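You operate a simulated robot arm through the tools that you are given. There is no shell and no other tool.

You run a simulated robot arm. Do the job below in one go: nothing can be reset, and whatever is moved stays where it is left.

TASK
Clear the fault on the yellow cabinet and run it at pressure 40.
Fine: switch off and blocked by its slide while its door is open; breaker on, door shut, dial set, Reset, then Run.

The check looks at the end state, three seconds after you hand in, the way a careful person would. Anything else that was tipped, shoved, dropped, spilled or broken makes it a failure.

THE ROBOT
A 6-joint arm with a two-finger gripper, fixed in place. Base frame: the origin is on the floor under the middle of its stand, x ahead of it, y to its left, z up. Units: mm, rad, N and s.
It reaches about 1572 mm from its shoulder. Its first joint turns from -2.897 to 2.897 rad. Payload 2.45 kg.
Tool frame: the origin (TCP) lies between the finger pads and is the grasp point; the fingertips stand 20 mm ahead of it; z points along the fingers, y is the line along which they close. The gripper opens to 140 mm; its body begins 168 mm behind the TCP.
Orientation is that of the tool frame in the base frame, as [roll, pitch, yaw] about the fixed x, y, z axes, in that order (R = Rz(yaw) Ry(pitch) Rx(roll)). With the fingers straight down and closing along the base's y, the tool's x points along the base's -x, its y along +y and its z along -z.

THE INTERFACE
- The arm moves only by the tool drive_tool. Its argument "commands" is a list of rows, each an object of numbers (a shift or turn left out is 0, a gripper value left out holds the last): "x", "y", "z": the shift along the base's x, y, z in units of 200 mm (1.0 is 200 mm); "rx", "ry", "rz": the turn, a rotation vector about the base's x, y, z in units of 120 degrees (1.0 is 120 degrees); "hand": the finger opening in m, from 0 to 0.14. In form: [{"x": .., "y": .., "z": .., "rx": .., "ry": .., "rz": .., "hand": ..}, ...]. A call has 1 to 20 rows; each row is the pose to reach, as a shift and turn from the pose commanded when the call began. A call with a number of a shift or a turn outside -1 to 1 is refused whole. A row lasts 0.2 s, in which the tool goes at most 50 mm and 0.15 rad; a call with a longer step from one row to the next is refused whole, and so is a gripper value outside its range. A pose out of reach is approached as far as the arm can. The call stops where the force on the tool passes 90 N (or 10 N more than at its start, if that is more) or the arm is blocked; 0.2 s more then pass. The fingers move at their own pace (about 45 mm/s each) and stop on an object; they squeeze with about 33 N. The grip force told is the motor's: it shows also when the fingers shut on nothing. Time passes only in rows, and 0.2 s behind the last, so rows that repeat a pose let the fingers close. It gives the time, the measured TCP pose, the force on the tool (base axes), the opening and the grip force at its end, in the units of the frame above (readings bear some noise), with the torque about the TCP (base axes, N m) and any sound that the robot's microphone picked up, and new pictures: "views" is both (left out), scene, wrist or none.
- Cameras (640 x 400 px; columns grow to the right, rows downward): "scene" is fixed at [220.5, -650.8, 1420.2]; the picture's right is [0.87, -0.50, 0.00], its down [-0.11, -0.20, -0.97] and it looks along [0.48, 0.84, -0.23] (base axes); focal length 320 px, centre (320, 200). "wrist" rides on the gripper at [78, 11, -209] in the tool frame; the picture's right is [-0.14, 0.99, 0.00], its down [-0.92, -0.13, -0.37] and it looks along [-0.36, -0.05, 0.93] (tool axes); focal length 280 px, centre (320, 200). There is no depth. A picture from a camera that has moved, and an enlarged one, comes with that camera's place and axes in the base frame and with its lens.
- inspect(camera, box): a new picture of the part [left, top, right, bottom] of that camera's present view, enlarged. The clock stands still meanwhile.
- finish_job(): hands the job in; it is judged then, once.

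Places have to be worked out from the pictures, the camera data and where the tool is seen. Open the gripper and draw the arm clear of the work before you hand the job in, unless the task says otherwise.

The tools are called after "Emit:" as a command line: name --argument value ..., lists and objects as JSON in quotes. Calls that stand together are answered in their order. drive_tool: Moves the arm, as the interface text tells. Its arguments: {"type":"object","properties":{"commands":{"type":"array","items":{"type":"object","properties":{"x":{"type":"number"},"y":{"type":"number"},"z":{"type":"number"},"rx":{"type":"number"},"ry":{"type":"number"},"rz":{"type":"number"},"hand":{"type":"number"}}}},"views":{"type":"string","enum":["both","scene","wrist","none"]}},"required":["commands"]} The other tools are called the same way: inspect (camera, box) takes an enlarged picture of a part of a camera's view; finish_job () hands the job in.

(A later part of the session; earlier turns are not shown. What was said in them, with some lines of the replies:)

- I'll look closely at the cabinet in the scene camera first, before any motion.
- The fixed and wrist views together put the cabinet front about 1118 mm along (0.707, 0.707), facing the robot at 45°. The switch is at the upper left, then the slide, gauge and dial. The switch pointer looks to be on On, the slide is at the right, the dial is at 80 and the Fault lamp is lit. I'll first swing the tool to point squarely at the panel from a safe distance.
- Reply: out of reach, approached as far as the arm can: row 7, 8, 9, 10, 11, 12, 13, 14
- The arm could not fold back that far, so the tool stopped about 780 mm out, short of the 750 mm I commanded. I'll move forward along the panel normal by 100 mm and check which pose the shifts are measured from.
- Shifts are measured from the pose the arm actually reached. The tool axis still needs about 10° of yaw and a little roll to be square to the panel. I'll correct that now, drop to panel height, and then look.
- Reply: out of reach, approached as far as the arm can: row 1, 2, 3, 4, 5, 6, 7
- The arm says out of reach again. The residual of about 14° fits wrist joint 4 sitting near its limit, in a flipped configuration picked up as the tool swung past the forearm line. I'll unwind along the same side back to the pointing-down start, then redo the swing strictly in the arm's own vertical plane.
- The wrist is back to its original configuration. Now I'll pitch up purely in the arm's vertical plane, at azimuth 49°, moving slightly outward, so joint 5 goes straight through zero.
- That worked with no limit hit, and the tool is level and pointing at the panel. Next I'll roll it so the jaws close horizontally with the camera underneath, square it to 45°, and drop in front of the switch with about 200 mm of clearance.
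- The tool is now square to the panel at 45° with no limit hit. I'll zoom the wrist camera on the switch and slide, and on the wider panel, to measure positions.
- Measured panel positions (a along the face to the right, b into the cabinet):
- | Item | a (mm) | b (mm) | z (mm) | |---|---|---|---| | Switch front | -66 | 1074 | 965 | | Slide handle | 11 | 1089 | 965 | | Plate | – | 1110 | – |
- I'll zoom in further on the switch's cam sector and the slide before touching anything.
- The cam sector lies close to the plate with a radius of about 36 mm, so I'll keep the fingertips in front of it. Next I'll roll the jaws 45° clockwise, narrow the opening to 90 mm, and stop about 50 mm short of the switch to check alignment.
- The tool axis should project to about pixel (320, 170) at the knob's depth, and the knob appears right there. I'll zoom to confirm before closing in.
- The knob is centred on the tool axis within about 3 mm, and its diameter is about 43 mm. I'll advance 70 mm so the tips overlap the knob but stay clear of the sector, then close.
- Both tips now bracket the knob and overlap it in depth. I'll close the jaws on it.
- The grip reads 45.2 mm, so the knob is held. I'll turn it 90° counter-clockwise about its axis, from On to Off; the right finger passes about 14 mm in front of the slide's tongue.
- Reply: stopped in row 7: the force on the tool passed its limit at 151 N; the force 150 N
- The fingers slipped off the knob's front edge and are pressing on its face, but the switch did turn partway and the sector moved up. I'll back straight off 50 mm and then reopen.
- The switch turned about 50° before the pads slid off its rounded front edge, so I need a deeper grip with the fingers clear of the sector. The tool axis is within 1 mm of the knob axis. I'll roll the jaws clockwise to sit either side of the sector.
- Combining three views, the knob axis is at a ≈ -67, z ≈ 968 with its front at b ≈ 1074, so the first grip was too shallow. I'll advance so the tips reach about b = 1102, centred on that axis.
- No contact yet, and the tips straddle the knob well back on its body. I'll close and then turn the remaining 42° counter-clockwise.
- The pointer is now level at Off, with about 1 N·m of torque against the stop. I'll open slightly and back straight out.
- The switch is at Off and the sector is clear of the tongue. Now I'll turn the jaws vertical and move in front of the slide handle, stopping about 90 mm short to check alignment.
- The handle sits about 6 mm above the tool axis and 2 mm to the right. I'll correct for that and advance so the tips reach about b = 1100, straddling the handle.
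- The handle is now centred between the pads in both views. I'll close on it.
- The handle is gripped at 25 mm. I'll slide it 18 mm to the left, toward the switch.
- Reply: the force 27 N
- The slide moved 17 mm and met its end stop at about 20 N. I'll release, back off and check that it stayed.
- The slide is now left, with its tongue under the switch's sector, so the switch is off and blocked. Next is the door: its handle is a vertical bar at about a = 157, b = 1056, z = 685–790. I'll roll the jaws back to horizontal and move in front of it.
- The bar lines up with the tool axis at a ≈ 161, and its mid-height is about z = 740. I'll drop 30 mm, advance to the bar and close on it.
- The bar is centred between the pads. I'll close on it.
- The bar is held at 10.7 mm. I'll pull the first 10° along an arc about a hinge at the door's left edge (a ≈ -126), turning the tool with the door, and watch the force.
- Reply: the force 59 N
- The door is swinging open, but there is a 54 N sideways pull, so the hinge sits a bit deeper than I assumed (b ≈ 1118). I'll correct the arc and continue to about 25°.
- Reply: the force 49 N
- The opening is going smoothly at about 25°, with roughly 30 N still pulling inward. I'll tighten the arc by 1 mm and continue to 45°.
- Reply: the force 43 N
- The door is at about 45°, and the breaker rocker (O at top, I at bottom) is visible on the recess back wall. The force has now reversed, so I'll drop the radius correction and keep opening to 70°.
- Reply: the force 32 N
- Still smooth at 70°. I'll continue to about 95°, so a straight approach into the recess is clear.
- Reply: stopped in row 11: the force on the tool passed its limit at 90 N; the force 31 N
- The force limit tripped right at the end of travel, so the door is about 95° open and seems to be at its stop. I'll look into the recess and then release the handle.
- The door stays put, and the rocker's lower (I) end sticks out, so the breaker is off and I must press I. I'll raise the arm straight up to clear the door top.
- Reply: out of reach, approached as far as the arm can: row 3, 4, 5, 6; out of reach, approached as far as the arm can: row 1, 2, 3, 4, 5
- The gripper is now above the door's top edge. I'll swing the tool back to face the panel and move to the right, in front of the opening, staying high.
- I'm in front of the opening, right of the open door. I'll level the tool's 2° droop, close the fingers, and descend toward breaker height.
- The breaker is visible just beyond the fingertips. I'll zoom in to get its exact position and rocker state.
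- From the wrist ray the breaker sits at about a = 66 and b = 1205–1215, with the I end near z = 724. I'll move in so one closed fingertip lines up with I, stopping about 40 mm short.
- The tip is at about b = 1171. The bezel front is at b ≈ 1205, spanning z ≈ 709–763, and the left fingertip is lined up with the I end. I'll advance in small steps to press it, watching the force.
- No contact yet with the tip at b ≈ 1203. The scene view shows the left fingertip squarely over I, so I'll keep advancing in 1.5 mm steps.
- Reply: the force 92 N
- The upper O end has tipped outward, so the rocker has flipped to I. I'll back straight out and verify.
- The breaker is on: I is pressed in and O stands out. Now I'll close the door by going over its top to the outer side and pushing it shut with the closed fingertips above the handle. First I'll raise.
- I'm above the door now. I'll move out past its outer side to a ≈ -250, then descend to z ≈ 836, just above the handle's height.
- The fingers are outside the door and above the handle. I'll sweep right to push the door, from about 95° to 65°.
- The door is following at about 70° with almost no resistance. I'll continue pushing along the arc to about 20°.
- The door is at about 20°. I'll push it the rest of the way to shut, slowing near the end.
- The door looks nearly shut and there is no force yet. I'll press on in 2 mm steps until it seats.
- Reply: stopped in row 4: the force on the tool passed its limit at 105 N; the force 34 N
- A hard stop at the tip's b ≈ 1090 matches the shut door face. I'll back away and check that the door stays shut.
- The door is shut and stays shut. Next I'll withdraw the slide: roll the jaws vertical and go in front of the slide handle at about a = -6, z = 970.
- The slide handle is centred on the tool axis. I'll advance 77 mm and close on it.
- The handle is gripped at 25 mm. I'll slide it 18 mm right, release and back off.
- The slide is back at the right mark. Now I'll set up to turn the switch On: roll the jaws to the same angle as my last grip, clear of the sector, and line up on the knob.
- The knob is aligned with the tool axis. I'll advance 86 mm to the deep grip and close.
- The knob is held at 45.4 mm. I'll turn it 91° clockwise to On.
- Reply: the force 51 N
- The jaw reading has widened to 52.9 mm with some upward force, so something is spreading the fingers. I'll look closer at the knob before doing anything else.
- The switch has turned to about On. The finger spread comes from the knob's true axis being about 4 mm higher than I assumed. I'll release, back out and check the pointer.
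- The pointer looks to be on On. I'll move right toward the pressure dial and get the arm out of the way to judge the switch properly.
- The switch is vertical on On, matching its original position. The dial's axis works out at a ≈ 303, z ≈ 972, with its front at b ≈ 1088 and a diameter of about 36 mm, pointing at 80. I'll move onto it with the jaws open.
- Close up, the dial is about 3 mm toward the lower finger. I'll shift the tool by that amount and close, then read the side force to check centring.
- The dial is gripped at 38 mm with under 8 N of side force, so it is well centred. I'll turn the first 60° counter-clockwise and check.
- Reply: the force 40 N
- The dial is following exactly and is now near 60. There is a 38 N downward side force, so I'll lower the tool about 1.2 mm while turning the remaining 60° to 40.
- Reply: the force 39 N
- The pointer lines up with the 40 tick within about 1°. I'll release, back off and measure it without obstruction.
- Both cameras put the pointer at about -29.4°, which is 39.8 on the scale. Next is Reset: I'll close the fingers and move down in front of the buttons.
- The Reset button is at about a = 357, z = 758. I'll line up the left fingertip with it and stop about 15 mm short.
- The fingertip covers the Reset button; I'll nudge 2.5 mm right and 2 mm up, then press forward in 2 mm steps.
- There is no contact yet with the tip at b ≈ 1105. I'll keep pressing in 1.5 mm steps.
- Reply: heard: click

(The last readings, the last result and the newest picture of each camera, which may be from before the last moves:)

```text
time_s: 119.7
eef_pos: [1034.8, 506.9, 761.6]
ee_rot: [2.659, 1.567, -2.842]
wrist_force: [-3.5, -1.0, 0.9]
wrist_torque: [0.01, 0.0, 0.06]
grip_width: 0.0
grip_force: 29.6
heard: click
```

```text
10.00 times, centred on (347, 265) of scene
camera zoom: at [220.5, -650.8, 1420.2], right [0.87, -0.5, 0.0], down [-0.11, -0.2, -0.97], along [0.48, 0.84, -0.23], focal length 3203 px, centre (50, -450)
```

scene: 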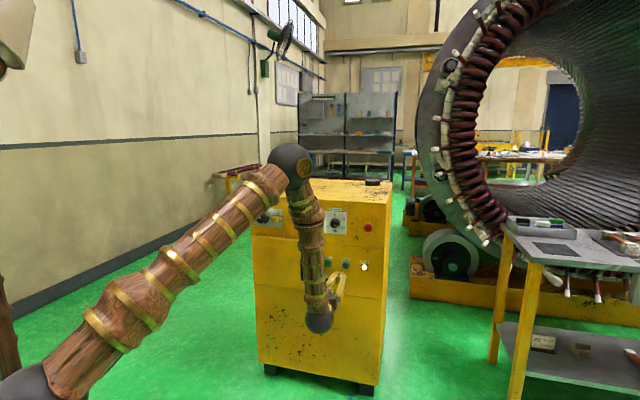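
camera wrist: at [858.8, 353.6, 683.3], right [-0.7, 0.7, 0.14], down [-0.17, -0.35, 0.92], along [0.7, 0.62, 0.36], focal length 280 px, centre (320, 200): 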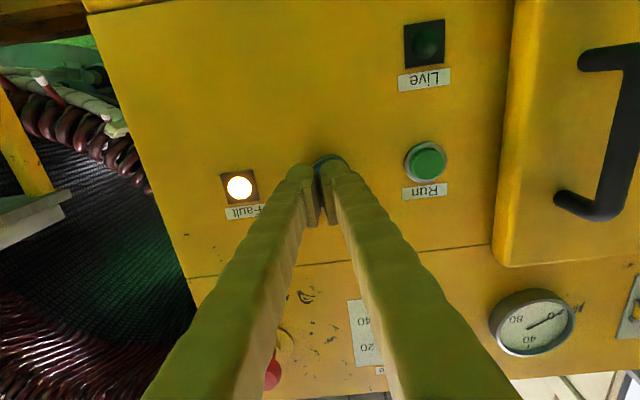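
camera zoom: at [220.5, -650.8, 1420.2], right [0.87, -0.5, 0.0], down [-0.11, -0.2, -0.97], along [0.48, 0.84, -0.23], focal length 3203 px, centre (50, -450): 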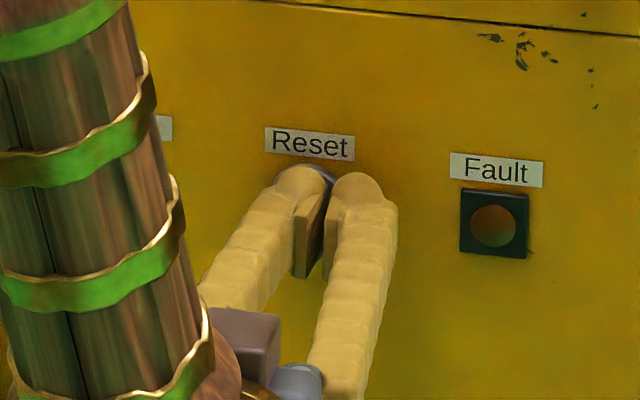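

A click was heard and the Fault lamp went out. I'll back off 60 mm and shift left to the Run button at a ≈ 270.

Emit:
drive_tool --commands '[{"x": -0.1, "y": -0.1}, {"x": -0.2121, "y": -0.2121}, {"x": -0.32, "y": -0.105}, {"x": -0.43, "y": 0.005}, {"x": -0.5286, "y": 0.1043}, {"x": -0.5286, "y": 0.1043}]' --views "both"

Emit:
inspect --camera "wrist" --box '[250, 110, 390, 210]'

Emit:
inspect --camera "scene" --box '[300, 235, 380, 290]'

```text
time_s: 121.1
eef_pos: [931.2, 524.2, 763.1]
ee_rot: [2.614, 1.568, -2.889]
wrist_force: [0.8, -0.5, -0.2]
wrist_torque: [0.02, -0.02, -0.04]
grip_width: 0.0
grip_force: 29.7
camera wrist: at [773.4, 386.5, 686.7], right [-0.7, 0.7, 0.14], down [-0.17, -0.35, 0.92], along [0.7, 0.62, 0.36], focal length 280 px, centre (320, 200)
```

scene: 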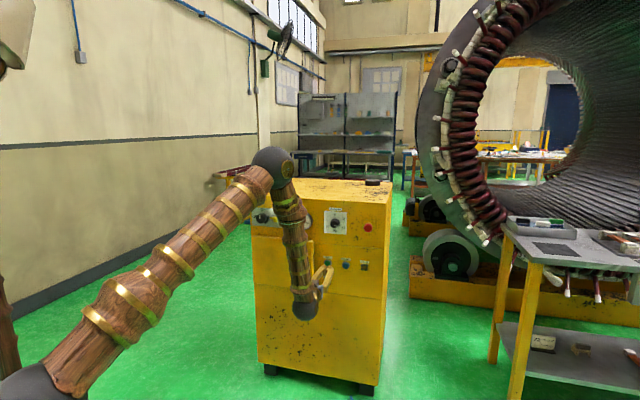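
wrist: 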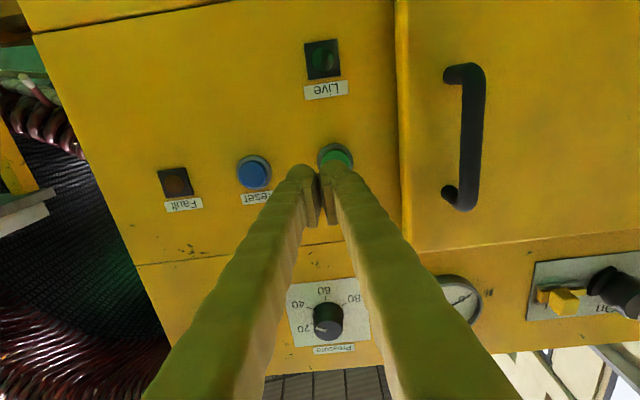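

```text
4.00 times, centred on (320, 160) of wrist
camera zoom: at [773.4, 386.5, 686.7], right [-0.7, 0.7, 0.14], down [-0.17, -0.35, 0.92], along [0.7, 0.62, 0.36], focal length 1122 px, centre (320, 360)
```

zoom: 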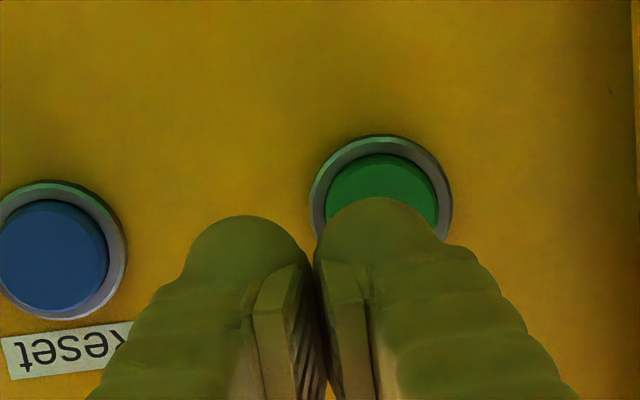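

```text
7.27 times, centred on (340, 262) of scene
camera zoom: at [220.5, -650.8, 1420.2], right [0.87, -0.5, 0.0], down [-0.11, -0.2, -0.97], along [0.48, 0.84, -0.23], focal length 2329 px, centre (174, -254)
```

zoom: 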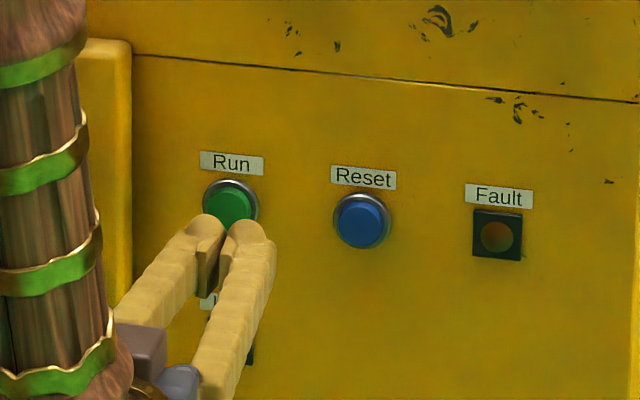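

Run is at a ≈ 267, z ≈ 758.5, so the fingertip needs to go 5 mm left and 3.5 mm down. I'll advance and press in small steps as with Reset.

Emit:
drive_tool --commands '[{"x": 0.053, "y": 0.0884, "z": -0.0175}, {"x": 0.1237, "y": 0.1591, "z": -0.0175}, {"x": 0.1591, "y": 0.1945, "z": -0.0175}, {"x": 0.1732, "y": 0.2086, "z": -0.0175}, {"x": 0.1838, "y": 0.2192, "z": -0.0175}, {"x": 0.1892, "y": 0.2245, "z": -0.0175}, {"x": 0.1945, "y": 0.2298, "z": -0.0175}, {"x": 0.1998, "y": 0.2351, "z": -0.0175}]' --views "scene"

Emit:
inspect --camera "scene" --box '[300, 235, 380, 290]'

```text
time_s: 122.9
eef_pos: [968.9, 575.4, 758.8]
ee_rot: [2.534, 1.569, -2.969]
wrist_force: [-4.0, -6.7, 3.4]
wrist_torque: [0.05, -0.05, 0.08]
grip_width: 0.3
grip_force: 28.9
heard: click
```

scene: 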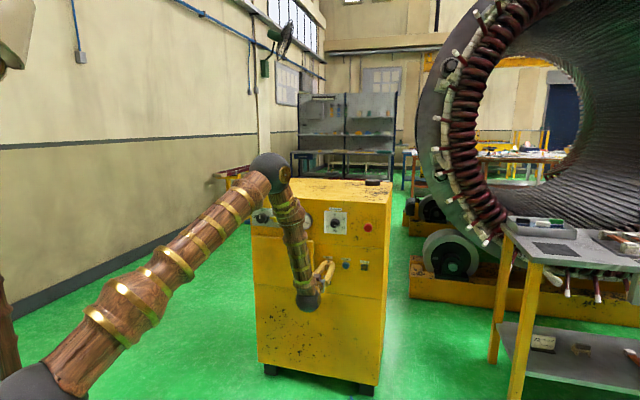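

```text
7.27 times, centred on (340, 262) of scene
camera zoom: at [220.5, -650.8, 1420.2], right [0.87, -0.5, 0.0], down [-0.11, -0.2, -0.97], along [0.48, 0.84, -0.23], focal length 2329 px, centre (174, -254)
```

zoom: 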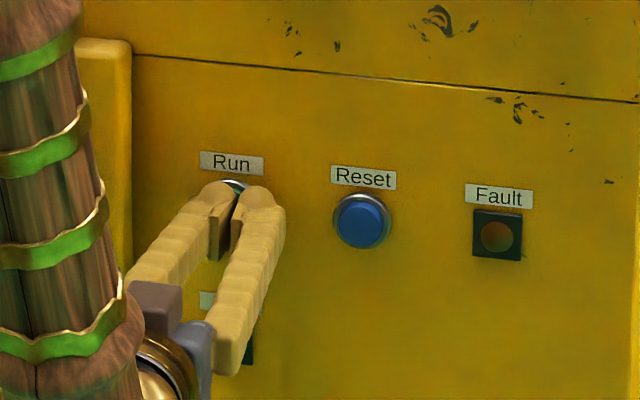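

A click was heard on Run as well. I'll back off and check the Live lamp, the gauge and the rest of the panel.

Emit:
drive_tool --commands '[{"x": -0.1, "y": -0.1}, {"x": -0.22, "y": -0.22}, {"x": -0.36, "y": -0.36}, {"x": -0.5, "y": -0.5}, {"x": -0.65, "y": -0.65}, {"x": -0.65, "y": -0.65}]' --views "both"

Emit:
inspect --camera "wrist" --box '[180, 0, 640, 300]'

Emit:
inspect --camera "scene" --box '[240, 190, 400, 300]'

```text
time_s: 124.3
eef_pos: [842.6, 446.3, 758.0]
ee_rot: [2.631, 1.566, -2.874]
wrist_force: [0.3, 0.3, -0.1]
wrist_torque: [-0.01, -0.02, -0.01]
grip_width: 0.2
grip_force: 29.2
camera wrist: at [685.2, 308.3, 681.4], right [-0.7, 0.7, 0.14], down [-0.17, -0.35, 0.92], along [0.7, 0.62, 0.36], focal length 280 px, centre (320, 200)
```

scene: 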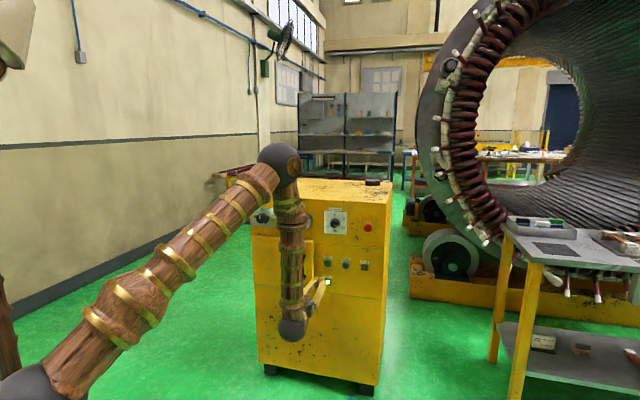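
wrist: 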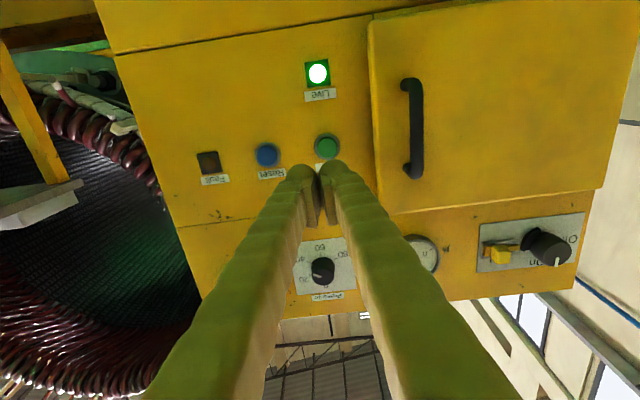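

```text
1.33 times, centred on (410, 150) of wrist
camera zoom: at [685.2, 308.3, 681.4], right [-0.7, 0.7, 0.14], down [-0.17, -0.35, 0.92], along [0.7, 0.62, 0.36], focal length 374 px, centre (200, 267)
```

zoom: 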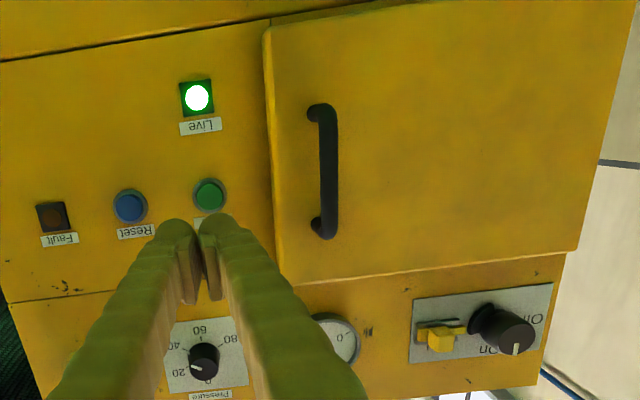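

```text
3.64 times, centred on (320, 245) of scene
camera zoom: at [220.5, -650.8, 1420.2], right [0.87, -0.5, 0.0], down [-0.11, -0.2, -0.97], along [0.48, 0.84, -0.23], focal length 1165 px, centre (320, 36)
```

zoom: 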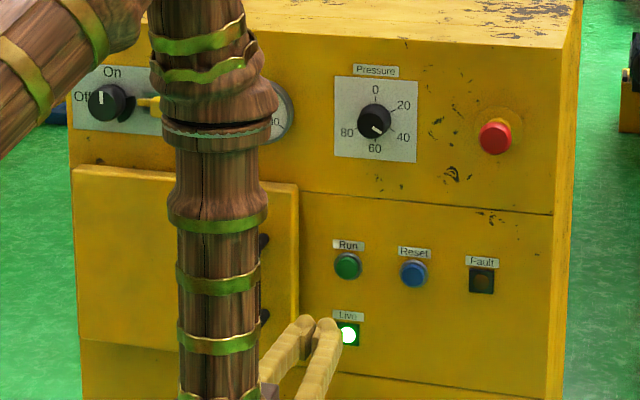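

The Live lamp is lit and Fault is out. I'll open the gripper and draw the arm up and away so I can check the gauge.

Emit:
drive_tool --commands '[{"x": -0.04, "y": -0.04, "z": 0.2, "hand": 0.08}, {"x": -0.08, "y": -0.08, "z": 0.4, "hand": 0.08}, {"x": -0.12, "y": -0.12, "z": 0.6, "hand": 0.08}, {"x": -0.16, "y": -0.16, "z": 0.8, "hand": 0.08}, {"x": -0.2, "y": -0.2, "z": 1.0, "hand": 0.08}, {"x": -0.2, "y": -0.2, "z": 1.0, "hand": 0.08}]' --views "none"

Emit:
drive_tool --commands '[{"x": -0.15, "y": 0.15, "z": 0.05}, {"x": -0.3, "y": 0.3, "z": 0.1}, {"x": -0.45, "y": 0.45, "z": 0.2}, {"x": -0.6, "y": 0.6, "z": 0.3}, {"x": -0.75, "y": 0.75, "z": 0.4}, {"x": -0.9, "y": 0.9, "z": 0.5}, {"x": -1.0, "y": 1.0, "z": 0.6}, {"x": -1.0, "y": 1.0, "z": 0.6}]' --views "both"

Emit:
inspect --camera "scene" --box '[240, 190, 400, 300]'

Emit:
inspect --camera "scene" --box '[285, 205, 349, 245]'

```text
time_s: 125.7
eef_pos: [800.3, 406.9, 959.5]
ee_rot: [2.651, 1.568, -2.852]
wrist_force: [0.2, -0.3, -0.6]
wrist_torque: [0.02, 0.04, -0.01]
grip_width: 79.8
grip_force: 0.2
```

```text
time_s: 127.5
eef_pos: [601.5, 605.6, 1078.4]
ee_rot: [2.694, 1.569, -2.808]
wrist_force: [-0.1, 0.1, -0.1]
wrist_torque: [-0.02, -0.02, 0.02]
grip_width: 79.8
grip_force: 0.1
camera wrist: at [445.3, 468.4, 1001.9], right [-0.7, 0.7, 0.14], down [-0.17, -0.35, 0.92], along [0.7, 0.62, 0.36], focal length 280 px, centre (320, 200)
```

scene: 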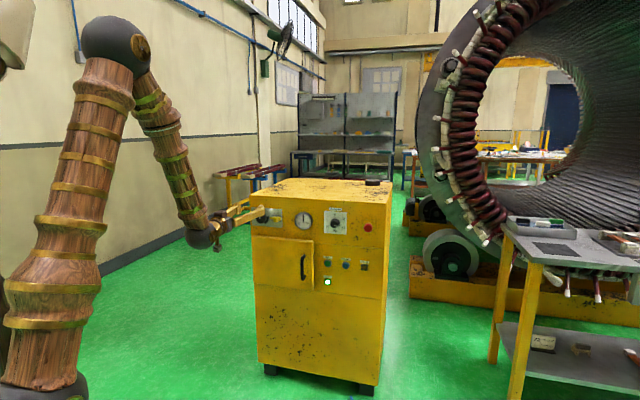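
wrist: 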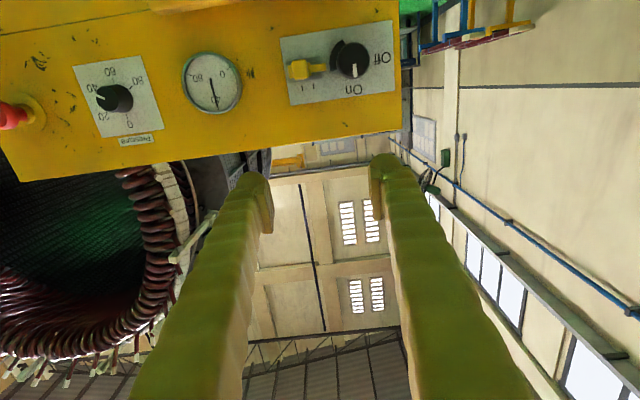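

```text
3.64 times, centred on (320, 245) of scene
camera zoom: at [220.5, -650.8, 1420.2], right [0.87, -0.5, 0.0], down [-0.11, -0.2, -0.97], along [0.48, 0.84, -0.23], focal length 1165 px, centre (320, 36)
```

zoom: 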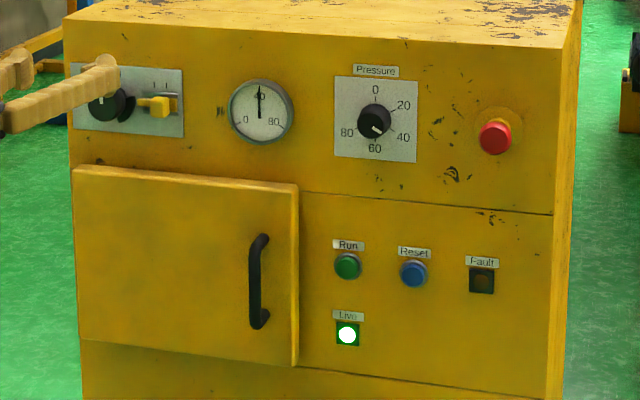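

```text
10.00 times, centred on (317, 225) of scene
camera zoom: at [220.5, -650.8, 1420.2], right [0.87, -0.5, 0.0], down [-0.11, -0.2, -0.97], along [0.48, 0.84, -0.23], focal length 3203 px, centre (350, -50)
```

zoom: 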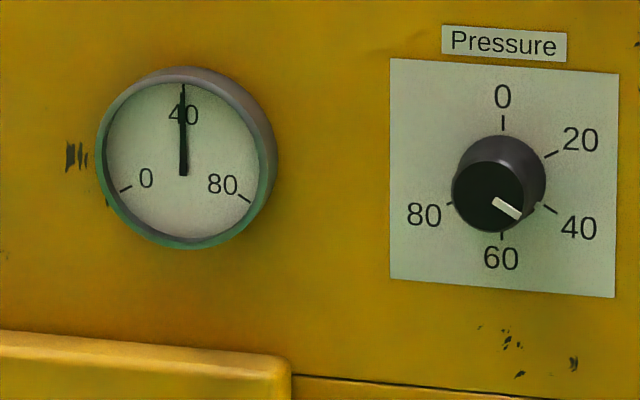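

The gauge reads 40, the dial is on 40, Live is lit, Fault is out, the door is shut, the switch is on On and the slide is back at the right. I'll draw the arm a little further clear with the gripper open and take a last look.

Emit:
drive_tool --commands '[{"z": 0.12, "hand": 0.12}, {"z": 0.24, "hand": 0.12}, {"z": 0.36, "hand": 0.12}, {"z": 0.36, "hand": 0.12}, {"z": 0.36, "hand": 0.12}]' --views "both"

Emit:
inspect --camera "scene" --box '[240, 190, 400, 300]'

Emit:
inspect --camera "scene" --box '[245, 200, 309, 240]'

```text
time_s: 128.7
eef_pos: [599.4, 605.5, 1149.8]
ee_rot: [2.593, 1.568, -2.909]
wrist_force: [0.1, 0.6, -0.8]
wrist_torque: [-0.04, -0.01, 0.02]
grip_width: 120.1
grip_force: 0.1
camera wrist: at [443.3, 468.5, 1072.8], right [-0.7, 0.7, 0.14], down [-0.17, -0.35, 0.92], along [0.7, 0.62, 0.36], focal length 280 px, centre (320, 200)
```

scene: 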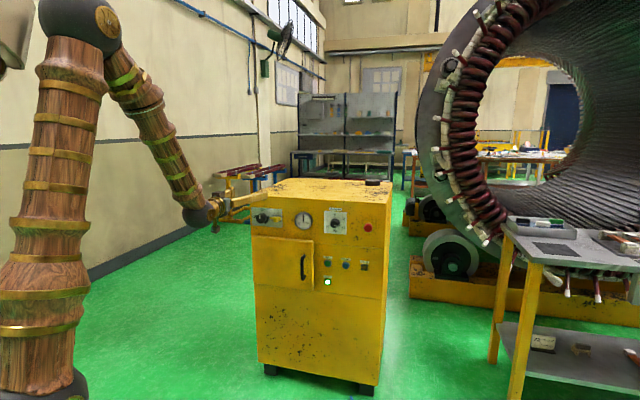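
wrist: 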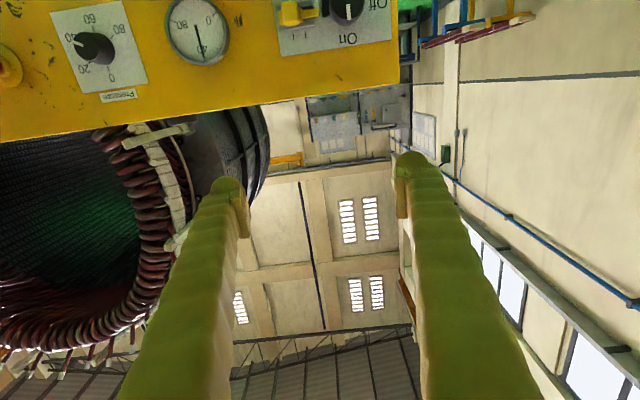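

```text
3.64 times, centred on (320, 245) of scene
camera zoom: at [220.5, -650.8, 1420.2], right [0.87, -0.5, 0.0], down [-0.11, -0.2, -0.97], along [0.48, 0.84, -0.23], focal length 1165 px, centre (320, 36)
```

zoom: 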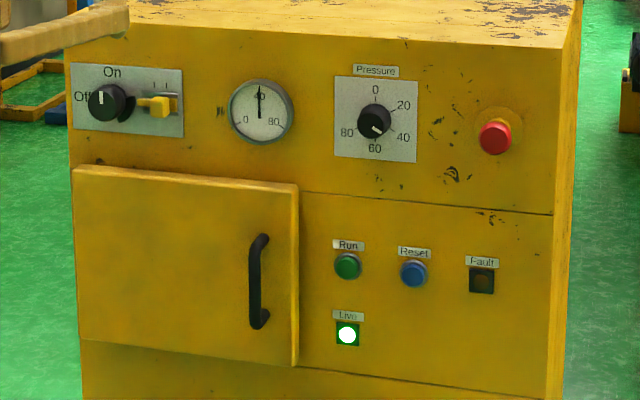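

```text
10.00 times, centred on (277, 220) of scene
camera zoom: at [220.5, -650.8, 1420.2], right [0.87, -0.5, 0.0], down [-0.11, -0.2, -0.97], along [0.48, 0.84, -0.23], focal length 3203 px, centre (750, 0)
```

zoom: 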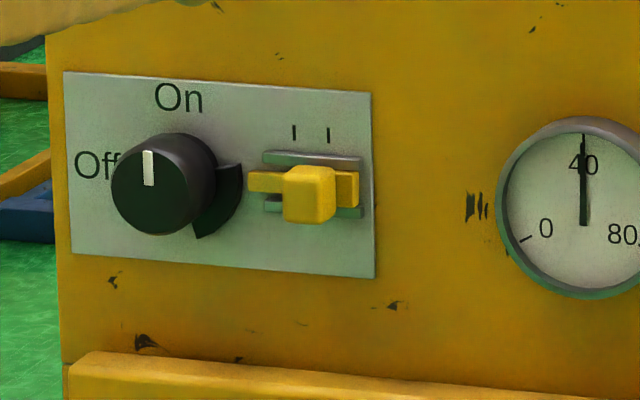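

Everything checks out: switch On, slide withdrawn, door shut, gauge at 40, Live lit and Fault out. The arm is clear with the gripper open, so I'm handing the job in.

Emit:
finish_job

```text
The job is handed in.
```

The fault on the yellow cabinet is cleared and it is running at pressure 40. At my last look, the gauge read 40, the Live lamp was lit and the Fault lamp was out.

1. **Made safe:** I turned the switch off and moved its slide across to block it before opening the door.
2. **Breaker:** I pressed the rocker to I, then pushed the door shut.
3. **Restart:** I withdrew the slide, turned the switch back on and set the dial to 40. Then I pressed Reset, and the Fault lamp went out. I pressed Run last, and the Live lamp came on.

My grip slipped off the switch partway through the first turn to Off, and the fingers pressed on its face with about 150 N. The arm also hit its force limit when the door reached its open stop and again when it seated shut. I saw no damage from any of these.

The arm is drawn clear with the gripper open, and I saw nothing else moved or knocked.
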